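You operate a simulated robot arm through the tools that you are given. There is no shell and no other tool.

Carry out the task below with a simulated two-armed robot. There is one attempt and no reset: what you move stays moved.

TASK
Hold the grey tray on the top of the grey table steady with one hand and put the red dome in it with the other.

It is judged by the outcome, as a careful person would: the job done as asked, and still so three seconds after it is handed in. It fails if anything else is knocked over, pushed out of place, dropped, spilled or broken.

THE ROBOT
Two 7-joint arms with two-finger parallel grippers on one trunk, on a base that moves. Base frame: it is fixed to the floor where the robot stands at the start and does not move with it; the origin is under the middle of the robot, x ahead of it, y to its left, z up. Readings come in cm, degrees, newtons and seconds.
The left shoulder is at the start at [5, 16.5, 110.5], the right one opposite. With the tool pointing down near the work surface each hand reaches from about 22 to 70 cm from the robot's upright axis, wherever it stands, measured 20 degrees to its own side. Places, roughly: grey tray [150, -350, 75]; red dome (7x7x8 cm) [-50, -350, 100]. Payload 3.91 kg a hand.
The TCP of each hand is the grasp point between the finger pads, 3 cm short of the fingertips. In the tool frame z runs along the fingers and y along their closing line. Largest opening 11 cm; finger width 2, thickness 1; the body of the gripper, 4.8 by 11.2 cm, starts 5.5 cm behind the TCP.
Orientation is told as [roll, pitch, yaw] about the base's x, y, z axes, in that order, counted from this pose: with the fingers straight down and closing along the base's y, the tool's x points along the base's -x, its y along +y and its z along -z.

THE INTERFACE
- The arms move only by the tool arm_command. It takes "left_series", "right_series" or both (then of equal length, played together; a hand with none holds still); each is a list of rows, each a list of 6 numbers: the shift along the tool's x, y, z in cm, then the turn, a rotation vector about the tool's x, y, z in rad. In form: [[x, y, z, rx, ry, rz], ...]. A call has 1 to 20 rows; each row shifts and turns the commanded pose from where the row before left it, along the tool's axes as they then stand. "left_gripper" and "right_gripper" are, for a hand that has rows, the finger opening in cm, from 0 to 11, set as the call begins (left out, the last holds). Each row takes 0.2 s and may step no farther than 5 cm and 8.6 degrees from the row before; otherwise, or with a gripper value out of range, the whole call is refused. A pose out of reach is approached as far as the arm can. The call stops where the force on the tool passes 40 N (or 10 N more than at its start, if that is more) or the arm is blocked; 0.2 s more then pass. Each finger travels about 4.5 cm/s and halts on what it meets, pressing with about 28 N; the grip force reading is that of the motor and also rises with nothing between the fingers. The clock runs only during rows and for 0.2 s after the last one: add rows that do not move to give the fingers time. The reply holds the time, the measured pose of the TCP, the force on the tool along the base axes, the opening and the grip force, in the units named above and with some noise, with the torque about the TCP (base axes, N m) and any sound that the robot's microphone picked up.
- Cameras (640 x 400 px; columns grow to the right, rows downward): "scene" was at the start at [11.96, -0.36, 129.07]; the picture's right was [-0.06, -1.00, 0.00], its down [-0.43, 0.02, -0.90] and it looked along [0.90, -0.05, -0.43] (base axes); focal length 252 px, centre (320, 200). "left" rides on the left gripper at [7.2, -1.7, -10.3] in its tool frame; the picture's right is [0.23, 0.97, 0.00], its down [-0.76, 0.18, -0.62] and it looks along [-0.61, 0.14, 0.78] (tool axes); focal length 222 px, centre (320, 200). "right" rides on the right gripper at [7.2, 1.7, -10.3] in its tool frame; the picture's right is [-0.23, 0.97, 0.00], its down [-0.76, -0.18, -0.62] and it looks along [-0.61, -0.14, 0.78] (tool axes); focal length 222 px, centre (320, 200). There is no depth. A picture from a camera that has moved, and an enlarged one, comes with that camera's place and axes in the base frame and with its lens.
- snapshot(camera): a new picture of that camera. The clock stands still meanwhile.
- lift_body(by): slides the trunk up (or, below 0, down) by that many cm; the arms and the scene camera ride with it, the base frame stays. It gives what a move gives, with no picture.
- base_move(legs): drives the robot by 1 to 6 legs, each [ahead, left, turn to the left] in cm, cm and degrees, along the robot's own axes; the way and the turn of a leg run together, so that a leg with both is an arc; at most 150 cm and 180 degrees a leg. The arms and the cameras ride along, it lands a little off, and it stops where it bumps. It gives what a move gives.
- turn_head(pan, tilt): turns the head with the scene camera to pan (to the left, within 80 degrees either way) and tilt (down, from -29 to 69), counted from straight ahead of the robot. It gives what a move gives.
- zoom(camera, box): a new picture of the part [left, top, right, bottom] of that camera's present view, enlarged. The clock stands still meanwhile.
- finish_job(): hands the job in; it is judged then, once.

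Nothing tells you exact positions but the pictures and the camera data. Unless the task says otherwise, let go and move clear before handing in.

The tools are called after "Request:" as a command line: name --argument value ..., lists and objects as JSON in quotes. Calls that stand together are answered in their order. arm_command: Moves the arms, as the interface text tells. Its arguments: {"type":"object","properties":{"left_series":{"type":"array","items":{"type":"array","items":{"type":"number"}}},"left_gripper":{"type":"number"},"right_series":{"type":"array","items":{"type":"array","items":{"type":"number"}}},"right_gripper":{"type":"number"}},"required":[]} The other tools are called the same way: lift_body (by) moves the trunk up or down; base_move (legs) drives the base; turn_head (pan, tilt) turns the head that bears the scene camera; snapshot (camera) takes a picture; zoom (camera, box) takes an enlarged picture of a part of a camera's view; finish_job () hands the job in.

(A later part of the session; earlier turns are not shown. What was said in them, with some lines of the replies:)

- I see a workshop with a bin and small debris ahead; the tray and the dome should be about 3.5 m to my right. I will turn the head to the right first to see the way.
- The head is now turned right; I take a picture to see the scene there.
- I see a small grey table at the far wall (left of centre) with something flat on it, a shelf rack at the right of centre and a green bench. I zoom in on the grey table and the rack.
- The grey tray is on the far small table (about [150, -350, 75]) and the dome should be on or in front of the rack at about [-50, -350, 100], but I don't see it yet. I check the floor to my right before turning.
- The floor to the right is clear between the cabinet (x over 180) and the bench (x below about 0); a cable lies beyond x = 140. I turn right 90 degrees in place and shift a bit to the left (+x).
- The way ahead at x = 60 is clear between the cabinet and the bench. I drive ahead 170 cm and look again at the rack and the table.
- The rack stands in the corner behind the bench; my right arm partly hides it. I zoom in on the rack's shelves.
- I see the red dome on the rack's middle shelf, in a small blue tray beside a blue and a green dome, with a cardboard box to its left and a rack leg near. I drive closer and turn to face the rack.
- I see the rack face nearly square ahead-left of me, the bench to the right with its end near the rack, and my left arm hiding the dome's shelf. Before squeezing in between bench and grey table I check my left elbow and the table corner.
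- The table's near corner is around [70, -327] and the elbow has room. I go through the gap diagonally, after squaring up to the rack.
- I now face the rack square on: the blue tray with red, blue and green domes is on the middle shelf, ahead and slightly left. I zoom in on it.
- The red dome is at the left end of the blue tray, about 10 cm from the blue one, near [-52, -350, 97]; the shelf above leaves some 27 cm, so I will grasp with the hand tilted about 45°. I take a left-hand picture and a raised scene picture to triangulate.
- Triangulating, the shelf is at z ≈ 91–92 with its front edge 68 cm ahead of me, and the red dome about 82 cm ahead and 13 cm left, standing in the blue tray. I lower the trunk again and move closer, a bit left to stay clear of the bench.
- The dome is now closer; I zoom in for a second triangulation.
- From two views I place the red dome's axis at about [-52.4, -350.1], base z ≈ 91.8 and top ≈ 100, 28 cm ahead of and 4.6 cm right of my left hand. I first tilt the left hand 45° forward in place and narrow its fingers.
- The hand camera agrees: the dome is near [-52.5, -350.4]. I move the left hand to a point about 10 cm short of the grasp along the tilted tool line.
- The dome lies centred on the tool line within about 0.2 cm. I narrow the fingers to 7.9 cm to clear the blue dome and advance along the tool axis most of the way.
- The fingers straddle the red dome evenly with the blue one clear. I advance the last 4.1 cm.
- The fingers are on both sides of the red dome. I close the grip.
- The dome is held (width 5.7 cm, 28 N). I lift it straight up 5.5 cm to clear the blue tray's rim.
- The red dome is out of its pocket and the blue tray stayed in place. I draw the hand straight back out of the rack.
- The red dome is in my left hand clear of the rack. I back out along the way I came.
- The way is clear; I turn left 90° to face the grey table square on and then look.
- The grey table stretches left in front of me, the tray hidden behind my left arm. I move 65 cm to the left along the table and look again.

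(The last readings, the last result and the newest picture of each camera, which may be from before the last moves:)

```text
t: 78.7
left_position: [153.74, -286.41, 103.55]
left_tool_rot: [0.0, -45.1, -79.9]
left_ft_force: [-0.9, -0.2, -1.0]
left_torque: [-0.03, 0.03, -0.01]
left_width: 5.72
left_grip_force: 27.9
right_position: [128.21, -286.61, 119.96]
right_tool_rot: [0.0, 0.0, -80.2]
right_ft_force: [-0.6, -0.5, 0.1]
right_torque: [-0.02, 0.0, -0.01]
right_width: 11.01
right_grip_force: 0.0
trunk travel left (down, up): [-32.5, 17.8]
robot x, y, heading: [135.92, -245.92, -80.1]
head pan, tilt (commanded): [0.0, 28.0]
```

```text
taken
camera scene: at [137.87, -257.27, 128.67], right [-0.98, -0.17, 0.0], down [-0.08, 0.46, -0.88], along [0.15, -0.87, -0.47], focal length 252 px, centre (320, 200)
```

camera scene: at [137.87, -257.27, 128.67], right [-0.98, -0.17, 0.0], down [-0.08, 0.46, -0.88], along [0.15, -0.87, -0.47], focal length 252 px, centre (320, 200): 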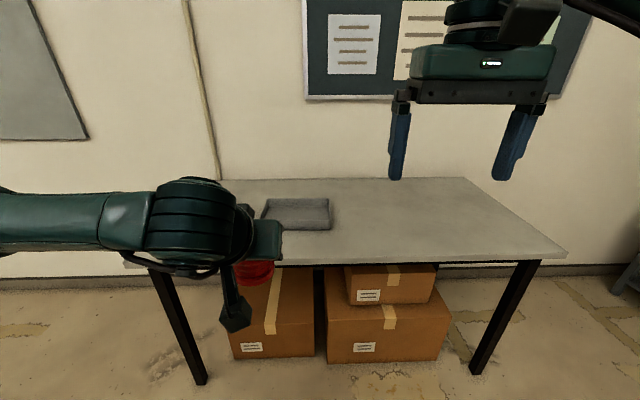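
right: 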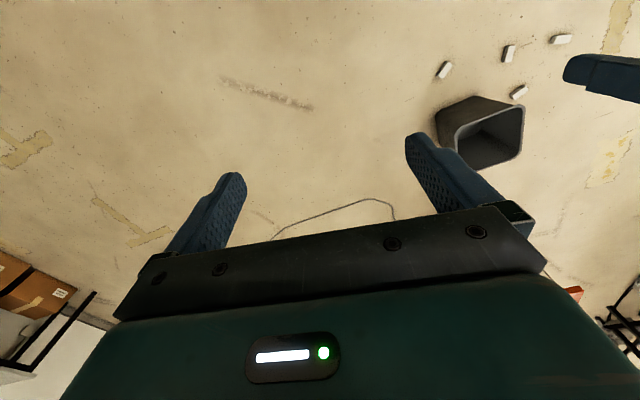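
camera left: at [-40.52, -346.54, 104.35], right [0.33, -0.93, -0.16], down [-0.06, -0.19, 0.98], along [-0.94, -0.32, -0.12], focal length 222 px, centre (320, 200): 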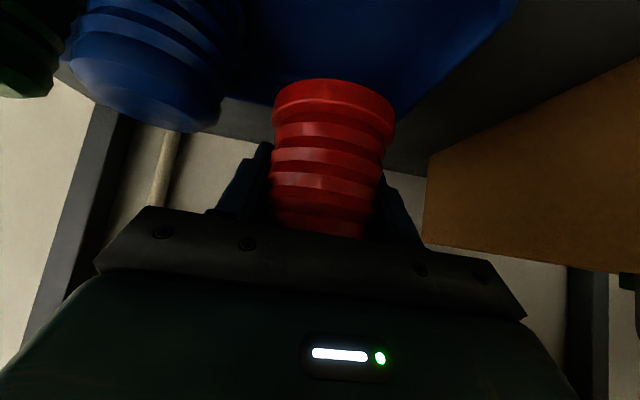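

The grey tray sits on the table about 98 cm ahead of my axis and 9 cm left, the table's front edge 72 cm ahead. I check my base's footprint and zoom in on the tray before moving in.

Request:
zoom --camera "scene" --box '[220, 165, 380, 265]'

Request:
turn_head --pan 0 --tilt 69

Request:
snapshot --camera "scene"

```text
4.00 times, centred on (300, 215) of scene
camera zoom: at [137.87, -257.27, 128.67], right [-0.98, -0.17, 0.0], down [-0.08, 0.46, -0.88], along [0.15, -0.87, -0.47], focal length 1010 px, centre (400, 140)
```

zoom: 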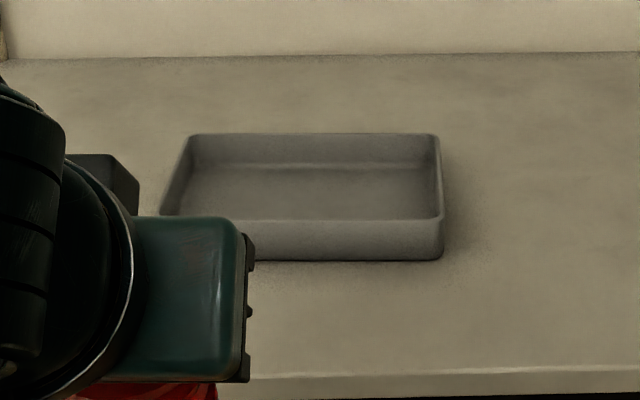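

```text
t: 79.7
left_position: [153.81, -286.3, 103.54]
left_tool_rot: [-0.1, -45.2, -80.0]
left_ft_force: [0.2, 0.8, -1.2]
left_torque: [-0.05, 0.04, -0.01]
left_width: 5.7
left_grip_force: 28.2
right_position: [128.32, -286.5, 120.0]
right_tool_rot: [0.1, 0.0, -80.2]
right_ft_force: [0.3, -0.5, -0.4]
right_torque: [-0.01, -0.02, 0.02]
right_width: 10.99
right_grip_force: 0.1
trunk travel left (down, up): [-32.5, 17.8]
robot x, y, heading: [136.03, -245.6, -80.0]
head pan, tilt (commanded): [0.0, 68.8]
```

```text
taken
camera scene: at [137.25, -253.8, 123.21], right [-0.98, -0.17, 0.0], down [-0.16, 0.92, -0.36], along [0.06, -0.36, -0.93], focal length 252 px, centre (320, 200)
```

scene: 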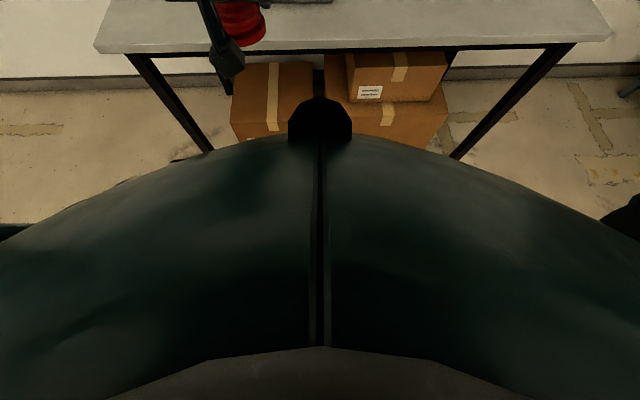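

My trunk hides the base from view, so I approach cautiously: the table edge is 72 cm from my axis and I already stood 53 cm from the rack safely. I move ahead 22 cm.

Request:
base_move --legs '[[22, 0, 0]]'

Request:
turn_head --pan 0 --tilt 35

Request:
snapshot --camera "scene"

Request:
snapshot --camera "right"

```text
t: 81.4
left_position: [157.56, -307.8, 103.68]
left_tool_rot: [0.0, -44.9, -79.9]
left_ft_force: [0.2, 0.3, -0.3]
left_torque: [0.02, 0.0, 0.01]
left_width: 5.67
left_grip_force: 28.3
right_position: [132.09, -308.25, 119.83]
right_tool_rot: [0.1, 0.0, -80.1]
right_ft_force: [0.2, 0.4, -1.1]
right_torque: [-0.01, 0.03, -0.02]
right_width: 11.02
right_grip_force: 0.2
trunk travel left (down, up): [-32.5, 17.8]
robot x, y, heading: [139.49, -266.97, -79.9]
head pan, tilt (commanded): [0.0, 68.8]
```

```text
t: 82.4
left_position: [157.71, -307.97, 103.72]
left_tool_rot: [0.0, -45.0, -79.8]
left_ft_force: [0.3, -0.3, -1.4]
left_torque: [-0.06, 0.05, 0.01]
left_width: 5.69
left_grip_force: 28.1
right_position: [132.2, -308.12, 119.94]
right_tool_rot: [0.0, 0.0, -80.1]
right_ft_force: [0.1, 0.8, -0.7]
right_torque: [-0.02, 0.0, 0.0]
right_width: 11.02
right_grip_force: 0.1
trunk travel left (down, up): [-32.5, 17.8]
robot x, y, heading: [139.91, -267.25, -80.0]
head pan, tilt (commanded): [0.0, 35.0]
```

```text
taken
camera scene: at [141.64, -278.62, 127.57], right [-0.98, -0.17, 0.0], down [-0.1, 0.57, -0.82], along [0.14, -0.81, -0.57], focal length 252 px, centre (320, 200)
```

scene: 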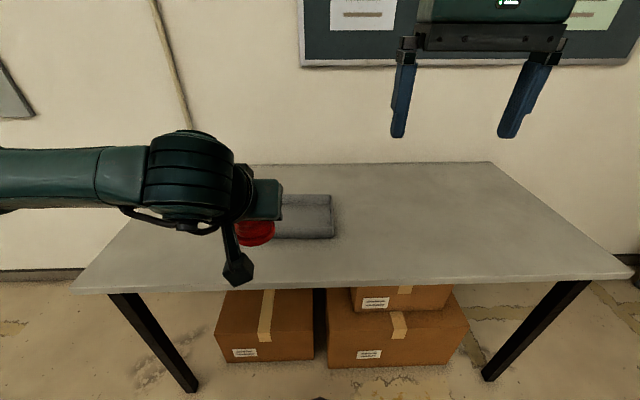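

```text
taken
camera right: at [132.5, -300.78, 130.36], right [1.0, -0.06, 0.0], down [-0.05, -0.78, 0.62], along [-0.03, -0.62, -0.78], focal length 222 px, centre (320, 200)
```

right: 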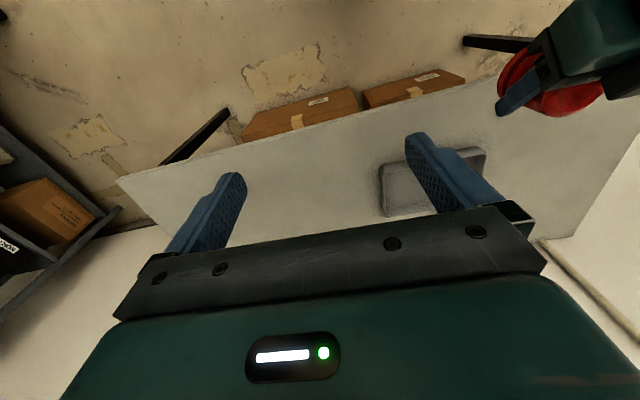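

No bump: I now stand with the tray centre about 76 cm ahead and 9 cm left (around [161, -340], 26 × 17 cm, rim at z ≈ 79.5). I will hold its right wall with the right hand, so I tilt that hand 35° and set a 5 cm opening first.

Request:
arm_command --right_series '[[0, 0, 0, 0, -0.1222, 0], [0, 0, 0, 0, -0.1222, 0], [0, 0, 0, 0, -0.1222, 0], [0, 0, 0, 0, -0.1222, 0], [0, 0, 0, 0, -0.1222, 0], [0, 0, 0, 0, 0, 0]]' --right_gripper 5.0

Request:
zoom --camera "scene" --box '[220, 165, 380, 265]'

Request:
snapshot --camera "right"

```text
t: 83.8
left_position: [157.69, -307.96, 103.74]
left_tool_rot: [0.0, -45.1, -79.9]
left_ft_force: [0.5, 0.1, -0.9]
left_torque: [0.0, -0.02, 0.01]
left_width: 5.72
left_grip_force: 27.9
right_position: [132.19, -308.25, 119.86]
right_tool_rot: [0.2, -35.1, -80.2]
right_ft_force: [0.0, -0.2, -0.2]
right_torque: [0.03, 0.02, 0.0]
right_width: 5.02
right_grip_force: 0.0
trunk travel left (down, up): [-32.5, 17.8]
robot x, y, heading: [140.08, -267.41, -79.8]
head pan, tilt (commanded): [0.0, 35.0]
```

```text
4.00 times, centred on (300, 215) of scene
camera zoom: at [141.65, -278.63, 127.57], right [-0.98, -0.17, 0.0], down [-0.1, 0.56, -0.82], along [0.14, -0.81, -0.57], focal length 1010 px, centre (400, 140)
```

zoom: 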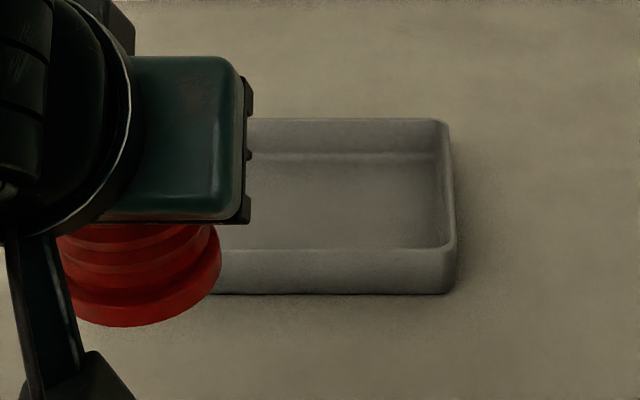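

```text
taken
camera right: at [131.72, -296.2, 124.33], right [0.99, -0.02, 0.13], down [-0.13, -0.29, 0.95], along [0.02, -0.96, -0.29], focal length 222 px, centre (320, 200)
```

right: 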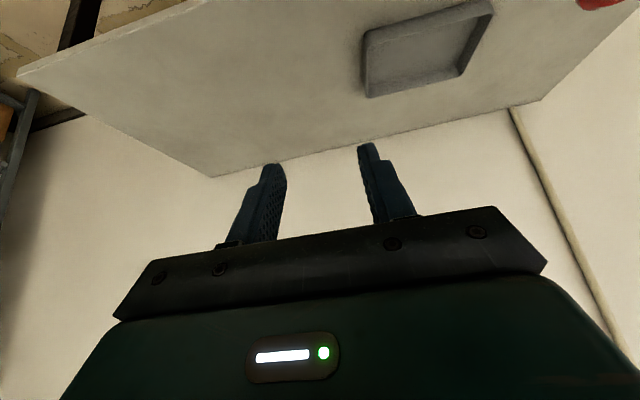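

The refined rim line of the tray's right wall passes near [148.5, -339.4] at z ≈ 79.5. I bring the right hand to about 10 cm above it.

Request:
arm_command --right_series '[[-1.02, 1.07, 4.366, 0, 0, 0], [-1.02, 1.07, 4.366, 0, 0, 0], [-1.02, 1.07, 4.366, 0, 0, 0], [-1.02, 1.07, 4.366, 0, 0, 0], [-1.02, 1.07, 4.366, 0, 0, 0], [-1.02, 1.07, 4.366, 0, 0, 0], [-1.02, 1.07, 4.366, 0, 0, 0], [-1.02, 1.07, 4.366, 0, 0, 0], [-1.02, 1.07, 4.366, 0, 0, 0], [-1.02, 1.07, 4.366, 0, 0, 0], [0, 0, 0, 0, 0, 0]]'

Request:
snapshot --camera "right"

Request:
snapshot --camera "scene"

```text
t: 86.2
left_position: [157.61, -308.01, 103.63]
left_tool_rot: [0.0, -45.1, -80.0]
left_ft_force: [-0.7, -0.5, -0.7]
left_torque: [-0.01, -0.02, 0.0]
left_width: 5.69
left_grip_force: 28.6
right_position: [148.58, -339.35, 89.89]
right_tool_rot: [0.1, -35.0, -80.1]
right_ft_force: [0.2, 0.0, 0.6]
right_torque: [0.01, 0.0, -0.03]
right_width: 5.03
right_grip_force: 0.0
trunk travel left (down, up): [-32.5, 17.8]
robot x, y, heading: [139.53, -267.09, -79.8]
head pan, tilt (commanded): [0.0, 35.0]
```

```text
taken
camera right: at [148.12, -327.38, 94.28], right [0.99, -0.01, 0.13], down [-0.13, -0.29, 0.95], along [0.03, -0.96, -0.29], focal length 222 px, centre (320, 200)
```

right: 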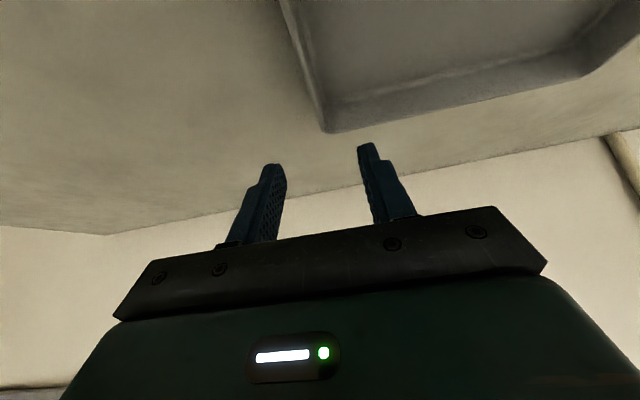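

```text
taken
camera scene: at [141.62, -278.62, 127.58], right [-0.98, -0.17, 0.0], down [-0.1, 0.56, -0.82], along [0.14, -0.81, -0.57], focal length 252 px, centre (320, 200)
```

scene: 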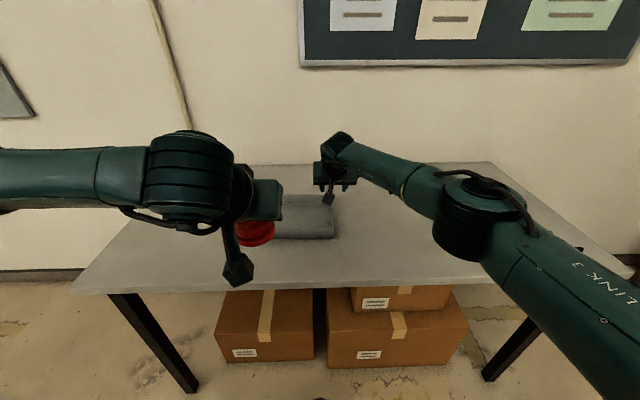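

The tray's right wall lies between the two finger lines within about 0.5 cm. I lower the right hand straight down 7 cm and check.

Request:
arm_command --right_series '[[1.0045, 0, 1.433, 0, 0, 0], [1.0045, 0, 1.433, 0, 0, 0], [1.0045, 0, 1.433, 0, 0, 0], [1.0045, 0, 1.433, 0, 0, 0], [0, 0, 0, 0, 0, 0]]'

Request:
snapshot --camera "right"

Request:
zoom --camera "scene" --box '[260, 150, 420, 250]'

```text
t: 87.4
left_position: [157.66, -308.15, 103.69]
left_tool_rot: [0.0, -45.1, -80.0]
left_ft_force: [0.3, -1.0, -0.9]
left_torque: [-0.02, -0.02, -0.02]
left_width: 5.71
left_grip_force: 28.5
right_position: [148.48, -339.32, 83.12]
right_tool_rot: [0.2, -35.0, -80.2]
right_ft_force: [-0.7, 0.0, -0.3]
right_torque: [0.0, -0.01, 0.0]
right_width: 4.99
right_grip_force: 0.1
trunk travel left (down, up): [-32.5, 17.8]
robot x, y, heading: [139.54, -267.25, -80.0]
head pan, tilt (commanded): [0.0, 35.0]
```

```text
taken
camera right: at [148.1, -327.33, 87.45], right [0.99, -0.02, 0.13], down [-0.13, -0.29, 0.95], along [0.02, -0.96, -0.29], focal length 222 px, centre (320, 200)
```

right: 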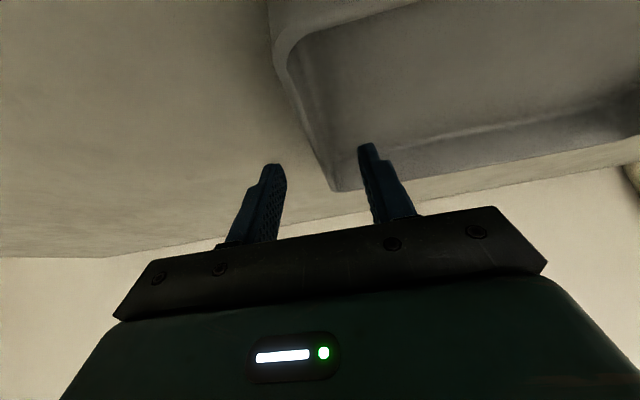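

```text
4.00 times, centred on (340, 200) of scene
camera zoom: at [141.64, -278.62, 127.58], right [-0.98, -0.17, 0.0], down [-0.1, 0.56, -0.82], along [0.14, -0.81, -0.57], focal length 1010 px, centre (240, 200)
```

zoom: 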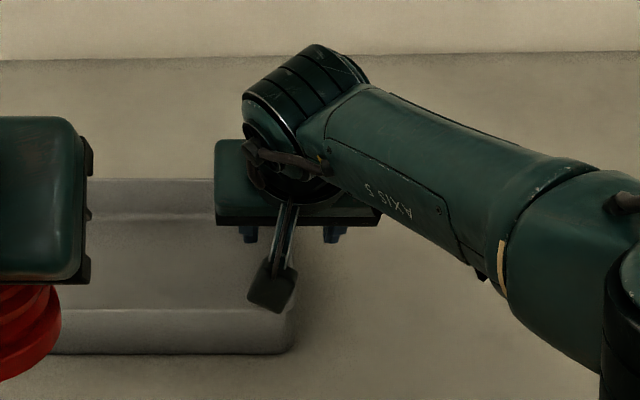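

The wall is centred between the fingers, one inside and one outside the tray. I lower the last 3.6 cm gently.

Request:
arm_command --right_series '[[0.516, 0, 0.737, 0, 0, 0], [0.516, 0, 0.737, 0, 0, 0], [0.516, 0, 0.737, 0, 0, 0], [0.516, 0, 0.737, 0, 0, 0], [0, 0, 0, 0, 0, 0]]'

Request:
snapshot --camera "right"

Request:
zoom --camera "scene" --box '[260, 150, 420, 250]'

```text
t: 88.6
left_position: [157.74, -307.86, 103.83]
left_tool_rot: [0.0, -45.2, -79.8]
left_ft_force: [0.0, -0.2, -0.6]
left_torque: [-0.01, 0.03, 0.02]
left_width: 5.7
left_grip_force: 27.6
right_position: [148.27, -338.68, 79.59]
right_tool_rot: [0.2, -35.6, -80.2]
right_ft_force: [2.1, -4.0, 21.0]
right_torque: [-0.24, -0.7, -0.06]
right_width: 5.09
right_grip_force: 1.0
right hand out of reach, approached as far as the arm can: row 3
trunk travel left (down, up): [-32.5, 17.8]
robot x, y, heading: [139.77, -267.28, -80.1]
head pan, tilt (commanded): [0.0, 35.0]
```

```text
taken
camera right: at [147.81, -326.78, 83.93], right [0.99, -0.01, 0.14], down [-0.13, -0.28, 0.95], along [0.03, -0.96, -0.28], focal length 222 px, centre (320, 200)
```

right: 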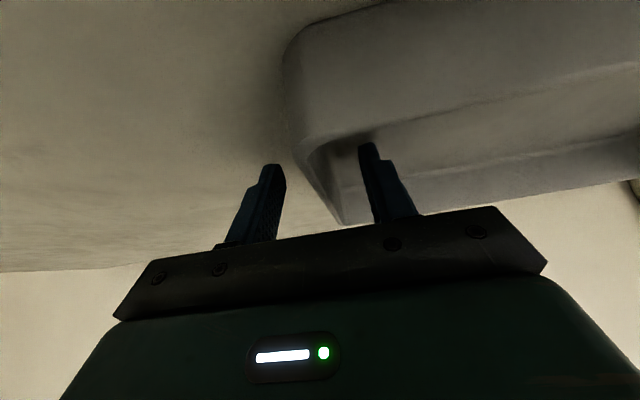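

```text
4.00 times, centred on (340, 200) of scene
camera zoom: at [141.63, -278.42, 127.63], right [-0.98, -0.17, 0.0], down [-0.1, 0.56, -0.82], along [0.14, -0.81, -0.57], focal length 1010 px, centre (240, 200)
```

zoom: 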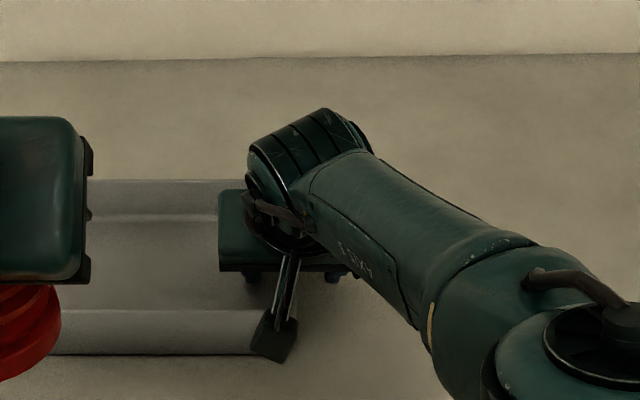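

The inner fingertip seems to touch the tray's floor (21 N upward). I raise the right hand slightly to take off the load.

Request:
arm_command --right_series '[[-0.23, 0, -0.33, 0, 0, 0], [-0.23, 0, -0.33, 0, 0, 0], [0, 0, 0, 0, 0, 0]]'

```text
t: 89.4
left_position: [157.76, -308.0, 103.47]
left_tool_rot: [0.0, -45.2, -79.9]
left_ft_force: [0.6, 0.8, -0.9]
left_torque: [-0.02, -0.01, 0.03]
left_width: 5.71
left_grip_force: 27.9
right_position: [148.41, -338.95, 79.86]
right_tool_rot: [0.1, -34.8, -80.2]
right_ft_force: [-0.1, 0.7, 0.5]
right_torque: [0.02, -0.03, 0.0]
right_width: 5.01
right_grip_force: 0.0
trunk travel left (down, up): [-32.5, 17.8]
robot x, y, heading: [139.68, -267.18, -80.2]
head pan, tilt (commanded): [0.0, 35.0]
```

The load is gone. I check that the tray has not shifted and that the wall is between the fingers.

Request:
snapshot --camera "right"

Request:
zoom --camera "scene" --box '[220, 165, 380, 265]'

```text
taken
camera right: at [147.86, -326.9, 84.28], right [0.99, -0.02, 0.13], down [-0.13, -0.3, 0.95], along [0.02, -0.95, -0.3], focal length 222 px, centre (320, 200)
```

right: 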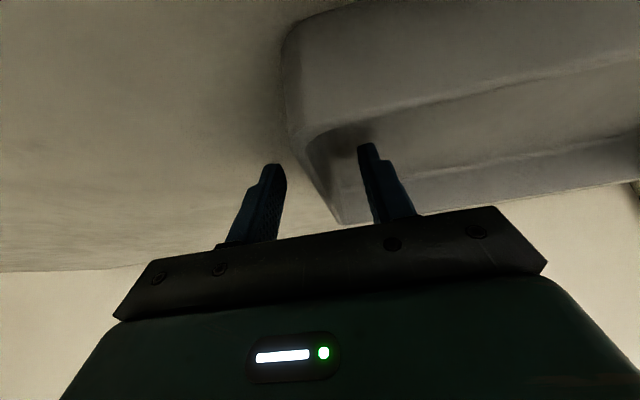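

```text
4.00 times, centred on (300, 215) of scene
camera zoom: at [141.64, -278.62, 127.56], right [-0.98, -0.17, 0.0], down [-0.1, 0.56, -0.82], along [0.14, -0.81, -0.57], focal length 1010 px, centre (400, 140)
```

zoom: 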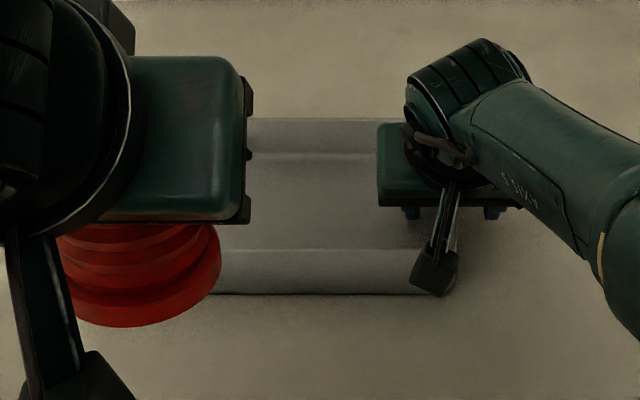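

The tray has not moved. I zoom in on the right-hand view to check centring before closing.

Request:
zoom --camera "right" --box '[240, 120, 400, 220]'

```text
4.00 times, centred on (320, 170) of right
camera zoom: at [147.86, -326.9, 84.28], right [0.99, -0.02, 0.13], down [-0.13, -0.3, 0.95], along [0.02, -0.95, -0.3], focal length 888 px, centre (320, 320)
```

zoom: 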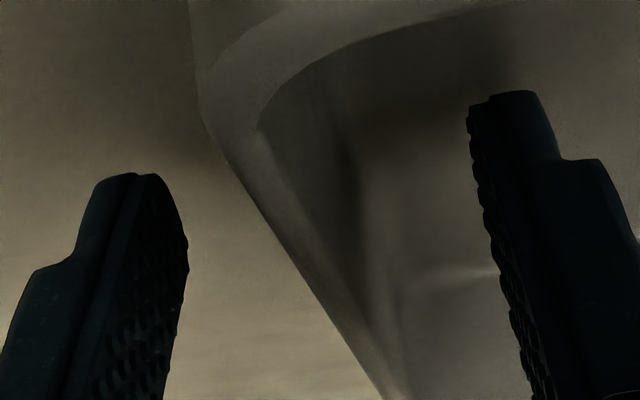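

The wall sits about 0.4 cm to the right of the fingers' middle. I shift the hand 0.4 cm to the right and close on the wall.

Request:
arm_command --right_series '[[0, -0.4, 0, 0, 0, 0], [0, 0, 0, 0, 0, 0]]'

Request:
arm_command --right_series '[[0, 0, 0, 0, 0, 0], [0, 0, 0, 0, 0, 0], [0, 0, 0, 0, 0, 0], [0, 0, 0, 0, 0, 0], [0, 0, 0, 0, 0, 0]]' --right_gripper 0

Request:
zoom --camera "scene" --box '[220, 165, 380, 265]'

Request:
snapshot --camera "right"

```text
t: 90.0
left_position: [157.65, -307.97, 103.6]
left_tool_rot: [0.1, -45.1, -79.8]
left_ft_force: [0.2, 0.1, -1.4]
left_torque: [0.0, -0.02, -0.02]
left_width: 5.73
left_grip_force: 27.8
right_position: [147.97, -339.06, 80.11]
right_tool_rot: [0.1, -34.9, -80.3]
right_ft_force: [0.3, -0.8, -0.1]
right_torque: [0.02, -0.01, 0.03]
right_width: 5.0
right_grip_force: 0.1
trunk travel left (down, up): [-32.5, 17.8]
robot x, y, heading: [139.89, -266.89, -79.9]
head pan, tilt (commanded): [0.0, 35.0]
```

```text
t: 91.2
left_position: [157.78, -307.91, 103.57]
left_tool_rot: [0.1, -45.1, -80.0]
left_ft_force: [-0.9, 0.1, -0.3]
left_torque: [-0.03, 0.01, -0.01]
left_width: 5.71
left_grip_force: 28.1
right_position: [148.06, -339.1, 80.08]
right_tool_rot: [0.1, -34.9, -80.1]
right_ft_force: [0.7, 0.8, 0.9]
right_torque: [-0.1, 0.09, 0.07]
right_width: 0.48
right_grip_force: 27.8
trunk travel left (down, up): [-32.5, 17.8]
robot x, y, heading: [140.28, -267.66, -79.7]
head pan, tilt (commanded): [0.0, 35.0]
```

```text
4.00 times, centred on (300, 215) of scene
camera zoom: at [141.65, -278.62, 127.58], right [-0.98, -0.17, 0.0], down [-0.1, 0.56, -0.82], along [0.14, -0.81, -0.57], focal length 1010 px, centre (400, 140)
```

zoom: 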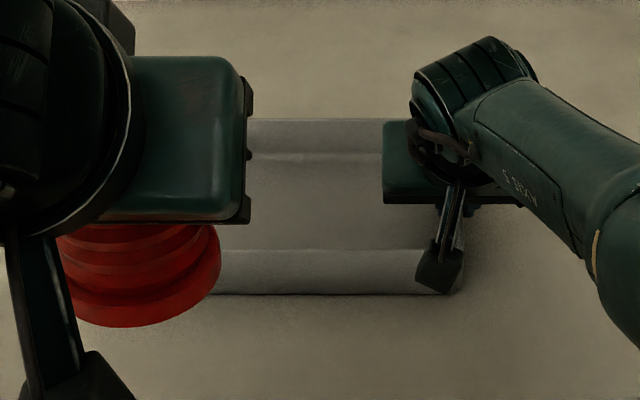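

```text
taken
camera right: at [147.57, -327.08, 84.41], right [0.99, -0.02, 0.13], down [-0.13, -0.29, 0.95], along [0.02, -0.96, -0.29], focal length 222 px, centre (320, 200)
```

right: 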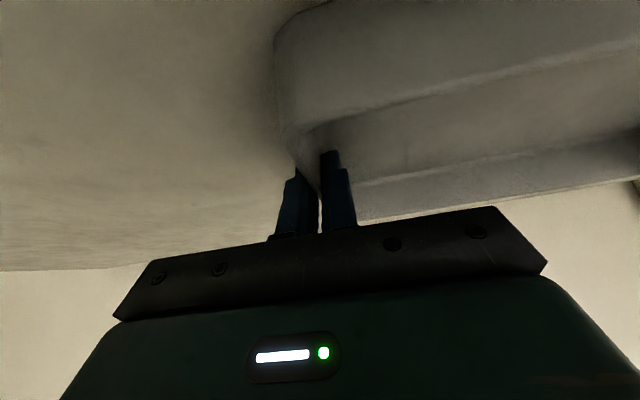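

The right hand holds the tray's right wall (0.48 cm, 28 N) and the tray has not moved. Now I bring the dome over the tray's left-middle part, staying 10 cm above its final height.

Request:
arm_command --left_series '[[-1.6125, 0.275, 4.025, 0, 0, 0], [-1.6125, 0.275, 4.025, 0, 0, 0], [-1.6125, 0.275, 4.025, 0, 0, 0], [-1.6125, 0.275, 4.025, 0, 0, 0], [-1.6125, 0.275, 4.025, 0, 0, 0], [-1.6125, 0.275, 4.025, 0, 0, 0], [-1.6125, 0.275, 4.025, 0, 0, 0], [-1.6125, 0.275, 4.025, 0, 0, 0], [0, 0, 0, 0, 0, 0]]'

Request:
snapshot --camera "scene"

Request:
snapshot --camera "left"

```text
t: 93.2
left_position: [165.33, -339.07, 89.98]
left_tool_rot: [0.0, -45.1, -80.0]
left_ft_force: [0.2, 0.5, -0.6]
left_torque: [0.01, 0.01, -0.01]
left_width: 5.72
left_grip_force: 27.6
right_position: [148.14, -338.98, 80.01]
right_tool_rot: [0.1, -35.0, -80.2]
right_ft_force: [0.3, 0.7, 0.5]
right_torque: [-0.05, 0.14, -0.09]
right_width: 0.49
right_grip_force: 27.9
trunk travel left (down, up): [-32.5, 17.8]
robot x, y, heading: [139.66, -267.01, -80.1]
head pan, tilt (commanded): [0.0, 35.0]
```

```text
taken
camera scene: at [141.65, -278.61, 127.58], right [-0.98, -0.17, 0.0], down [-0.1, 0.56, -0.82], along [0.14, -0.81, -0.57], focal length 252 px, centre (320, 200)
```

scene: 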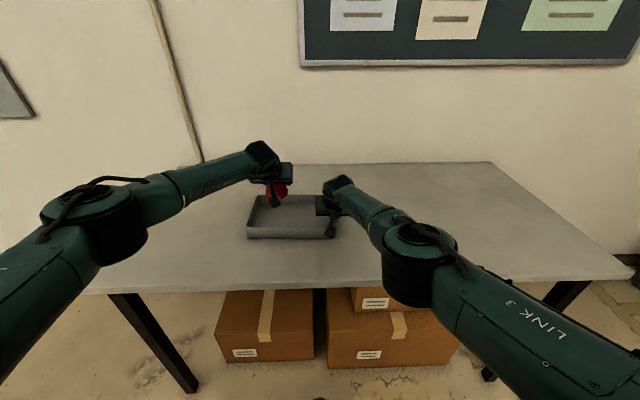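

```text
taken
camera left: at [161.59, -327.12, 92.25], right [0.93, 0.33, -0.16], down [0.19, -0.06, 0.98], along [0.31, -0.94, -0.12], focal length 222 px, centre (320, 200)
```

left: 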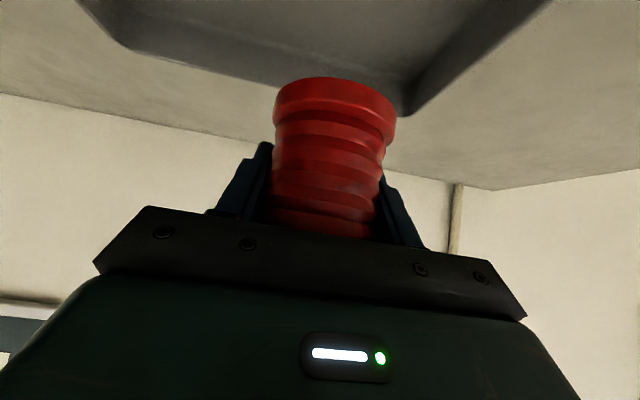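

The dome hangs over the tray. I zoom in to check the position against the walls.

Request:
zoom --camera "scene" --box '[220, 150, 380, 250]'

```text
4.00 times, centred on (300, 200) of scene
camera zoom: at [141.65, -278.61, 127.58], right [-0.98, -0.17, 0.0], down [-0.1, 0.56, -0.82], along [0.14, -0.81, -0.57], focal length 1010 px, centre (400, 200)
```

zoom: 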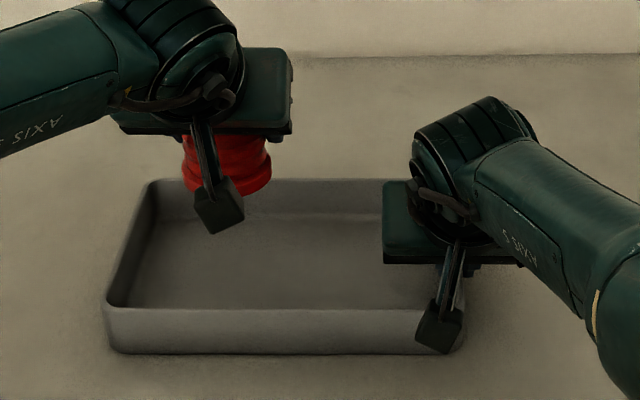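

The dome is centred front-to-back and about 13 cm from my axis line, well inside the tray. I lower it 7.8 cm.

Request:
arm_command --left_series '[[0.92, 0, 0.92, 0, 0, 0], [0.92, 0, 0.92, 0, 0, 0], [0.92, 0, 0.92, 0, 0, 0], [0.92, 0, 0.92, 0, 0, 0], [0.92, 0, 0.92, 0, 0, 0], [0.92, 0, 0.92, 0, 0, 0], [0, 0, 0, 0, 0, 0]]'

Request:
snapshot --camera "left"

Request:
zoom --camera "scene" --box '[220, 150, 380, 250]'

```text
t: 94.8
left_position: [165.43, -339.03, 82.11]
left_tool_rot: [0.0, -45.1, -79.9]
left_ft_force: [0.0, 0.2, -0.8]
left_torque: [-0.01, 0.0, 0.0]
left_width: 5.67
left_grip_force: 27.8
right_position: [147.97, -338.9, 79.91]
right_tool_rot: [0.0, -34.8, -80.1]
right_ft_force: [0.5, 0.6, -0.4]
right_torque: [0.03, 0.1, -0.01]
right_width: 0.47
right_grip_force: 27.7
trunk travel left (down, up): [-32.5, 17.8]
robot x, y, heading: [139.79, -267.34, -80.1]
head pan, tilt (commanded): [0.0, 35.0]
```

```text
taken
camera left: at [161.56, -327.12, 84.43], right [0.93, 0.33, -0.16], down [0.19, -0.06, 0.98], along [0.31, -0.94, -0.12], focal length 222 px, centre (320, 200)
```

left: 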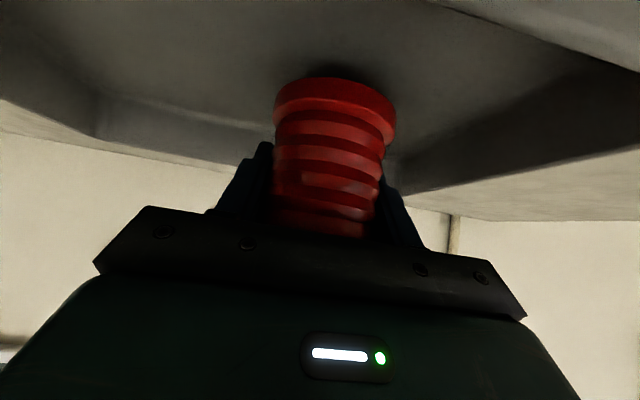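

```text
4.00 times, centred on (300, 200) of scene
camera zoom: at [141.65, -278.62, 127.57], right [-0.98, -0.17, 0.0], down [-0.1, 0.56, -0.82], along [0.14, -0.81, -0.57], focal length 1010 px, centre (400, 200)
```

zoom: 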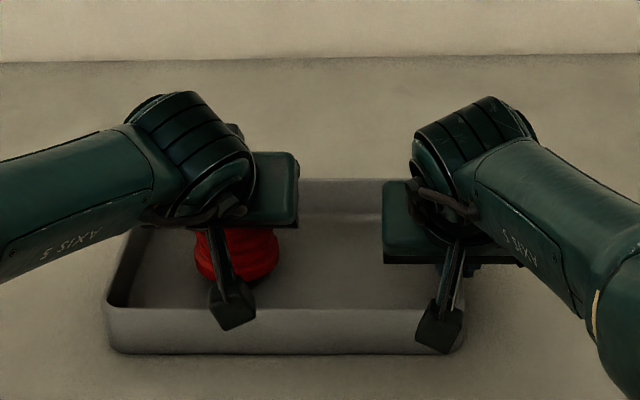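

The dome is just over the tray's floor. I lower it in small steps and watch the force.

Request:
arm_command --left_series '[[0.21, 0, 0.21, 0, 0, 0], [0.21, 0, 0.21, 0, 0, 0], [0.21, 0, 0.21, 0, 0, 0], [0, 0, 0, 0, 0, 0]]'

```text
t: 95.8
left_position: [165.49, -338.87, 81.39]
left_tool_rot: [0.0, -45.0, -79.9]
left_ft_force: [0.8, 0.4, -1.1]
left_torque: [-0.01, -0.01, 0.0]
left_width: 5.72
left_grip_force: 27.8
right_position: [147.95, -338.96, 80.05]
right_tool_rot: [0.1, -34.8, -80.2]
right_ft_force: [1.5, -0.4, 0.0]
right_torque: [0.01, 0.06, 0.02]
right_width: 0.49
right_grip_force: 27.9
trunk travel left (down, up): [-32.5, 17.8]
robot x, y, heading: [139.77, -266.98, -80.0]
head pan, tilt (commanded): [0.0, 35.0]
```

No contact yet at z = 81.4. I go on down in small steps.

Request:
arm_command --left_series '[[0.14, 0, 0.14, 0, 0, 0], [0.14, 0, 0.14, 0, 0, 0], [0, 0, 0, 0, 0, 0]]'

Request:
snapshot --camera "left"

```text
t: 96.6
left_position: [165.38, -338.99, 80.83]
left_tool_rot: [0.0, -44.9, -79.8]
left_ft_force: [0.2, -0.5, -1.1]
left_torque: [0.02, 0.0, 0.02]
left_width: 5.7
left_grip_force: 27.9
right_position: [147.94, -338.97, 79.98]
right_tool_rot: [0.1, -35.0, -80.1]
right_ft_force: [0.4, 0.1, -0.4]
right_torque: [-0.03, 0.06, 0.02]
right_width: 0.46
right_grip_force: 28.1
trunk travel left (down, up): [-32.5, 17.8]
robot x, y, heading: [139.92, -267.35, -79.6]
head pan, tilt (commanded): [0.0, 35.0]
```

```text
taken
camera left: at [161.63, -327.06, 83.14], right [0.93, 0.33, -0.16], down [0.19, -0.06, 0.98], along [0.31, -0.94, -0.12], focal length 222 px, centre (320, 200)
```

left: 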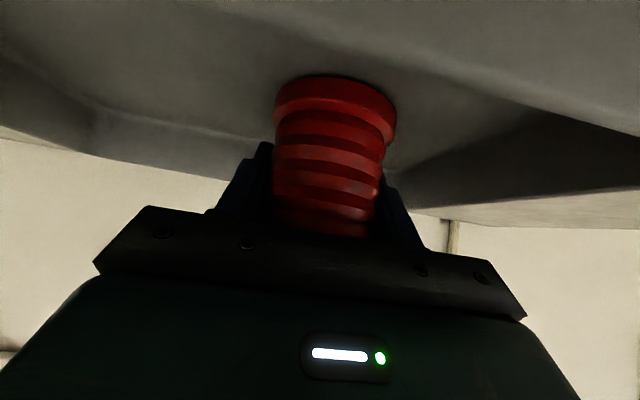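

Still no contact; the shadow gap is small. I continue in 0.2 cm steps.

Request:
arm_command --left_series '[[0.14, 0, 0.14, 0, 0, 0], [0, 0, 0, 0, 0, 0]]'

Request:
arm_command --left_series '[[0.14, 0, 0.14, 0, 0, 0], [0, 0, 0, 0, 0, 0]]'

```text
t: 97.2
left_position: [165.47, -338.94, 80.79]
left_tool_rot: [-0.1, -45.0, -79.8]
left_ft_force: [0.0, 0.1, -0.6]
left_torque: [0.0, 0.01, 0.0]
left_width: 5.71
left_grip_force: 28.1
right_position: [148.01, -339.04, 80.04]
right_tool_rot: [0.1, -34.9, -80.1]
right_ft_force: [0.9, 0.0, 0.0]
right_torque: [-0.02, 0.08, 0.05]
right_width: 0.48
right_grip_force: 28.3
trunk travel left (down, up): [-32.5, 17.8]
robot x, y, heading: [139.86, -267.51, -80.0]
head pan, tilt (commanded): [0.0, 35.0]
```

```text
t: 97.8
left_position: [165.47, -338.99, 80.64]
left_tool_rot: [-0.1, -45.2, -79.9]
left_ft_force: [0.2, 0.8, 6.2]
left_torque: [0.02, 0.22, -0.01]
left_width: 5.7
left_grip_force: 28.0
right_position: [147.99, -338.92, 80.07]
right_tool_rot: [0.1, -34.8, -80.1]
right_ft_force: [0.8, -1.1, -1.0]
right_torque: [-0.14, 0.12, -0.08]
right_width: 0.49
right_grip_force: 28.4
trunk travel left (down, up): [-32.5, 17.8]
robot x, y, heading: [139.95, -267.15, -80.1]
head pan, tilt (commanded): [0.0, 35.0]
```

Contact: about 7 N upward, so the dome rests on the tray's floor while the right hand holds the tray. I open the left fingers.

Request:
arm_command --left_series '[[0, 0, 0, 0, 0, 0], [0, 0, 0, 0, 0, 0], [0, 0, 0, 0, 0, 0], [0, 0, 0, 0, 0, 0]]' --left_gripper 8.4

Request:
snapshot --camera "left"

Request:
zoom --camera "scene" --box '[220, 150, 380, 250]'

```text
t: 98.8
left_position: [165.52, -338.9, 80.49]
left_tool_rot: [0.0, -45.1, -79.9]
left_ft_force: [-0.2, 0.4, -0.4]
left_torque: [-0.01, 0.0, -0.02]
left_width: 8.41
left_grip_force: 0.0
right_position: [148.02, -339.15, 79.98]
right_tool_rot: [0.3, -34.9, -80.1]
right_ft_force: [-0.3, -0.4, 0.9]
right_torque: [0.04, 0.09, 0.04]
right_width: 0.47
right_grip_force: 27.9
trunk travel left (down, up): [-32.5, 17.8]
robot x, y, heading: [140.31, -267.02, -79.9]
head pan, tilt (commanded): [0.0, 35.0]
```

```text
taken
camera left: at [161.59, -327.08, 82.75], right [0.93, 0.33, -0.16], down [0.19, -0.06, 0.98], along [0.31, -0.94, -0.12], focal length 222 px, centre (320, 200)
```

left: 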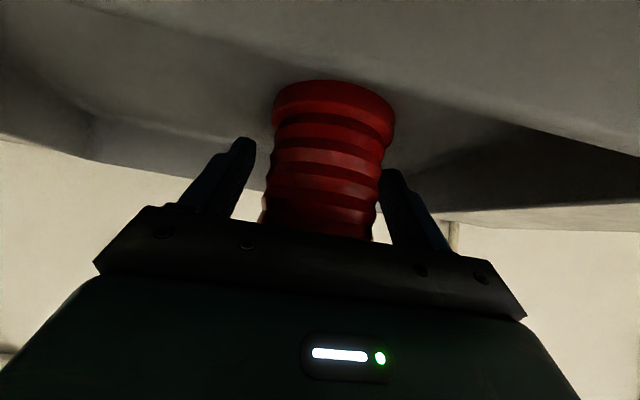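

```text
4.00 times, centred on (300, 200) of scene
camera zoom: at [141.64, -278.62, 127.58], right [-0.98, -0.17, 0.0], down [-0.1, 0.56, -0.82], along [0.14, -0.81, -0.57], focal length 1010 px, centre (400, 200)
```

zoom: 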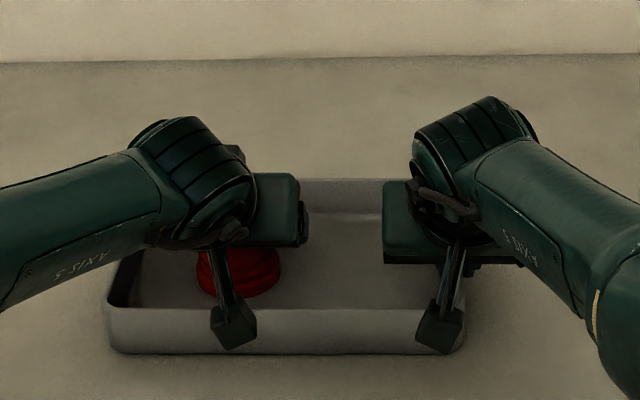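

The dome stands free between the open fingers. I withdraw the left hand back along the tool axis, then check.

Request:
arm_command --left_series '[[0, 0, -1, 0, 0, 0], [0, 0, -1.5, 0, 0, 0], [0, 0, -2, 0, 0, 0], [0, 0, -2.5, 0, 0, 0], [0, 0, -3, 0, 0, 0], [0, 0, -3, 0, 0, 0], [-2, 0, -3, 0, 0, 0], [-2, 0, -3, 0, 0, 0]]'

Request:
zoom --camera "scene" --box '[220, 150, 380, 250]'

Request:
snapshot --camera "left"

```text
t: 100.6
left_position: [163.6, -328.33, 96.78]
left_tool_rot: [0.0, -45.0, -79.9]
left_ft_force: [-0.2, -0.2, 0.2]
left_torque: [-0.02, -0.01, -0.01]
left_width: 8.42
left_grip_force: 0.0
right_position: [147.97, -339.01, 79.97]
right_tool_rot: [0.1, -34.9, -80.2]
right_ft_force: [-0.9, 1.4, 1.0]
right_torque: [0.02, 0.08, 0.06]
right_width: 0.47
right_grip_force: 27.9
trunk travel left (down, up): [-32.5, 17.8]
robot x, y, heading: [139.82, -267.29, -79.8]
head pan, tilt (commanded): [0.0, 35.0]
```

```text
4.00 times, centred on (300, 200) of scene
camera zoom: at [141.63, -278.6, 127.57], right [-0.98, -0.17, 0.0], down [-0.1, 0.56, -0.82], along [0.14, -0.81, -0.57], focal length 1010 px, centre (400, 200)
```

zoom: 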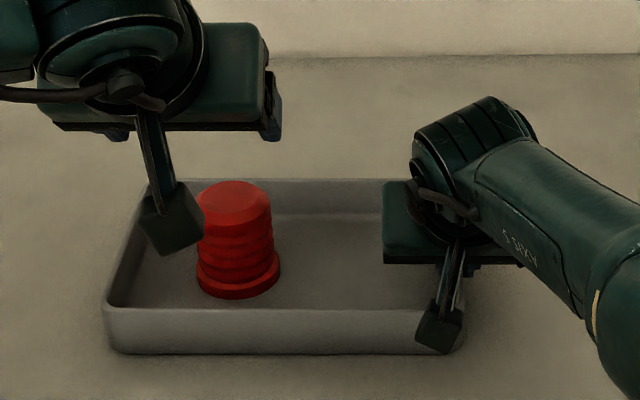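

```text
taken
camera left: at [159.69, -316.57, 98.99], right [0.93, 0.33, -0.16], down [0.19, -0.06, 0.98], along [0.31, -0.94, -0.12], focal length 222 px, centre (320, 200)
```

left: 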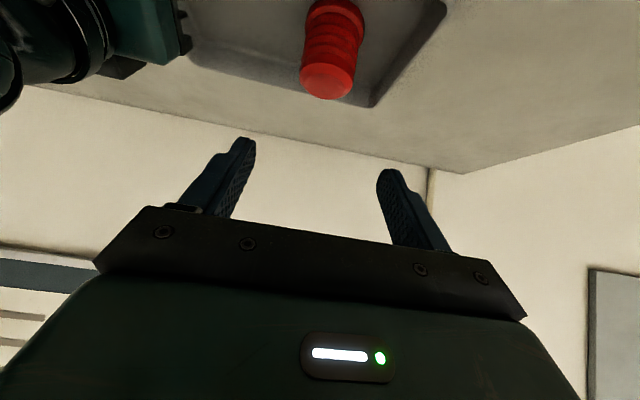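

The red dome stands upright in the tray. I now open the right hand from the wall.

Request:
arm_command --right_series '[[0, 0, 0, 0, 0, 0], [0, 0, 0, 0, 0, 0], [0, 0, 0, 0, 0, 0], [0, 0, 0, 0, 0, 0]]' --right_gripper 5.0

Request:
snapshot --camera "right"

```text
t: 101.6
left_position: [163.58, -328.41, 96.74]
left_tool_rot: [0.0, -45.2, -79.7]
left_ft_force: [0.4, -0.2, -0.3]
left_torque: [-0.01, 0.02, 0.0]
left_width: 8.39
left_grip_force: 0.2
right_position: [147.93, -339.09, 79.96]
right_tool_rot: [0.1, -34.9, -80.2]
right_ft_force: [-1.0, 0.1, -0.3]
right_torque: [-0.01, -0.01, 0.02]
right_width: 4.98
right_grip_force: 0.1
trunk travel left (down, up): [-32.5, 17.8]
robot x, y, heading: [139.94, -267.33, -80.1]
head pan, tilt (commanded): [0.0, 35.0]
```

```text
taken
camera right: at [147.55, -327.08, 84.42], right [0.99, -0.02, 0.13], down [-0.13, -0.29, 0.95], along [0.02, -0.96, -0.29], focal length 222 px, centre (320, 200)
```

right: 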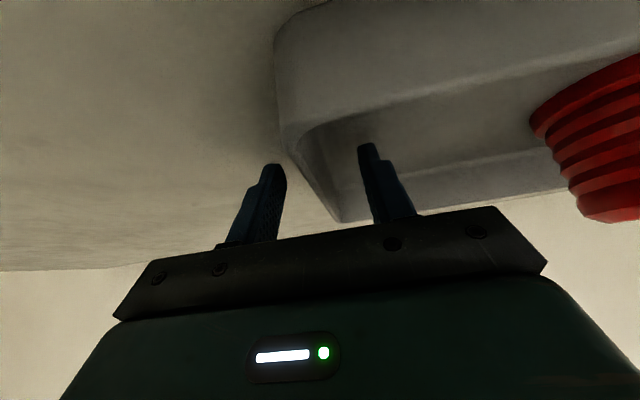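

The fingers are clear of the wall on both sides. I raise the right hand straight up 10 cm and then draw both hands back.

Request:
arm_command --right_series '[[-0.574, 0, -0.819, 0, 0, 0], [-0.861, 0, -1.229, 0, 0, 0], [-1.148, 0, -1.638, 0, 0, 0], [-1.148, 0, -1.638, 0, 0, 0], [-1.148, 0, -1.638, 0, 0, 0], [-1.148, 0, -1.638, 0, 0, 0], [-1.148, 0, -1.638, 0, 0, 0]]'

Request:
arm_command --right_series '[[0, -1, -4, 0, 0, 0], [0, -1, -4, 0, 0, 0], [0, -1, -4, 0, 0, 0], [0, -1, -4, 0, 0, 0], [0, -1, -4, 0, 0, 0]]' --left_series '[[0, 0, -3, 0, 0, 0], [0, 0, -3, 0, 0, 0], [0, 0, -3, 0, 0, 0], [0, 0, -3, 0, 0, 0], [0, 0, -3, 0, 0, 0]]'

Request:
snapshot --camera "scene"

Request:
zoom --camera "scene" --box '[220, 150, 380, 250]'

```text
t: 103.2
left_position: [163.57, -328.48, 96.67]
left_tool_rot: [0.0, -45.0, -79.9]
left_ft_force: [0.1, -0.2, 0.0]
left_torque: [0.02, 0.0, 0.01]
left_width: 8.41
left_grip_force: 0.1
right_position: [148.78, -340.59, 92.27]
right_tool_rot: [0.0, -34.9, -80.1]
right_ft_force: [-0.3, 0.1, 0.2]
right_torque: [0.01, 0.01, 0.05]
right_width: 5.0
right_grip_force: 0.2
right hand out of reach, approached as far as the arm can: row 1, 2, 3, 5, 7
trunk travel left (down, up): [-32.5, 17.8]
robot x, y, heading: [139.81, -266.75, -80.0]
head pan, tilt (commanded): [0.0, 35.0]
```

```text
t: 104.4
left_position: [161.85, -317.94, 107.49]
left_tool_rot: [0.0, -45.1, -80.0]
left_ft_force: [0.4, -0.8, -0.4]
left_torque: [0.02, -0.03, 0.03]
left_width: 8.41
left_grip_force: 0.0
right_position: [143.04, -332.28, 108.77]
right_tool_rot: [0.2, -34.9, -80.2]
right_ft_force: [-0.3, -0.2, 0.5]
right_torque: [-0.01, 0.01, 0.01]
right_width: 5.02
right_grip_force: 0.0
right hand out of reach, approached as far as the arm can: row 1
trunk travel left (down, up): [-32.5, 17.8]
robot x, y, heading: [139.67, -267.04, -80.1]
head pan, tilt (commanded): [0.0, 35.0]
```

```text
taken
camera scene: at [141.58, -278.56, 127.58], right [-0.98, -0.17, 0.0], down [-0.1, 0.56, -0.82], along [0.14, -0.81, -0.57], focal length 252 px, centre (320, 200)
```

scene: 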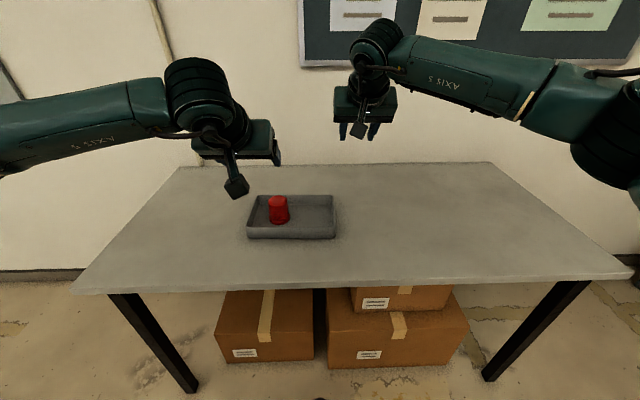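

```text
4.00 times, centred on (300, 200) of scene
camera zoom: at [141.58, -278.56, 127.58], right [-0.98, -0.17, 0.0], down [-0.1, 0.56, -0.82], along [0.14, -0.81, -0.57], focal length 1010 px, centre (400, 200)
```

zoom: 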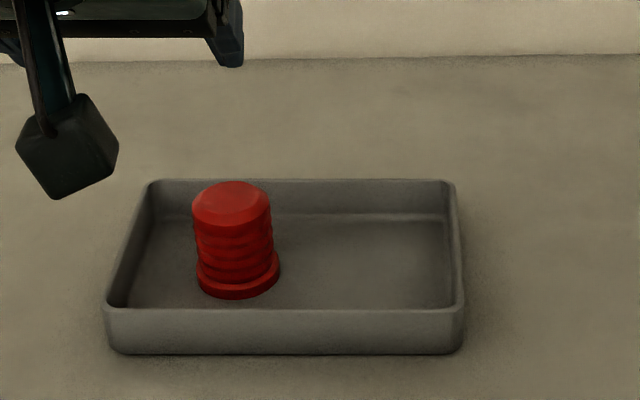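

The red dome stands upright in the grey tray, the tray is where it was, and both hands are let go and clear. I hand the job in.

Request:
finish_job

```text
The job is handed in.
```

The red dome is standing upright in the grey tray, and I've handed the job in. I don't have the verdict.

- **Pick:** I took the dome from the blue tray on the rack's middle shelf with the left hand. Pictures after the lift show the blue tray and its other two domes where they were.
- **Hold and place:** The right hand gripped the tray's right wall from before the dome touched down until after I let it go. The dome sits in the left half of the tray, well clear of the walls.
- **Light press:** While lowering the right hand, one fingertip pressed on the tray floor with about 21 N. I backed off at once, and the pictures showed the tray had not moved.
- **End state:** Both hands let go and are well above the table, and the last picture shows the tray in its original place. I bumped into nothing on the way, and I saw nothing knocked over or dropped.
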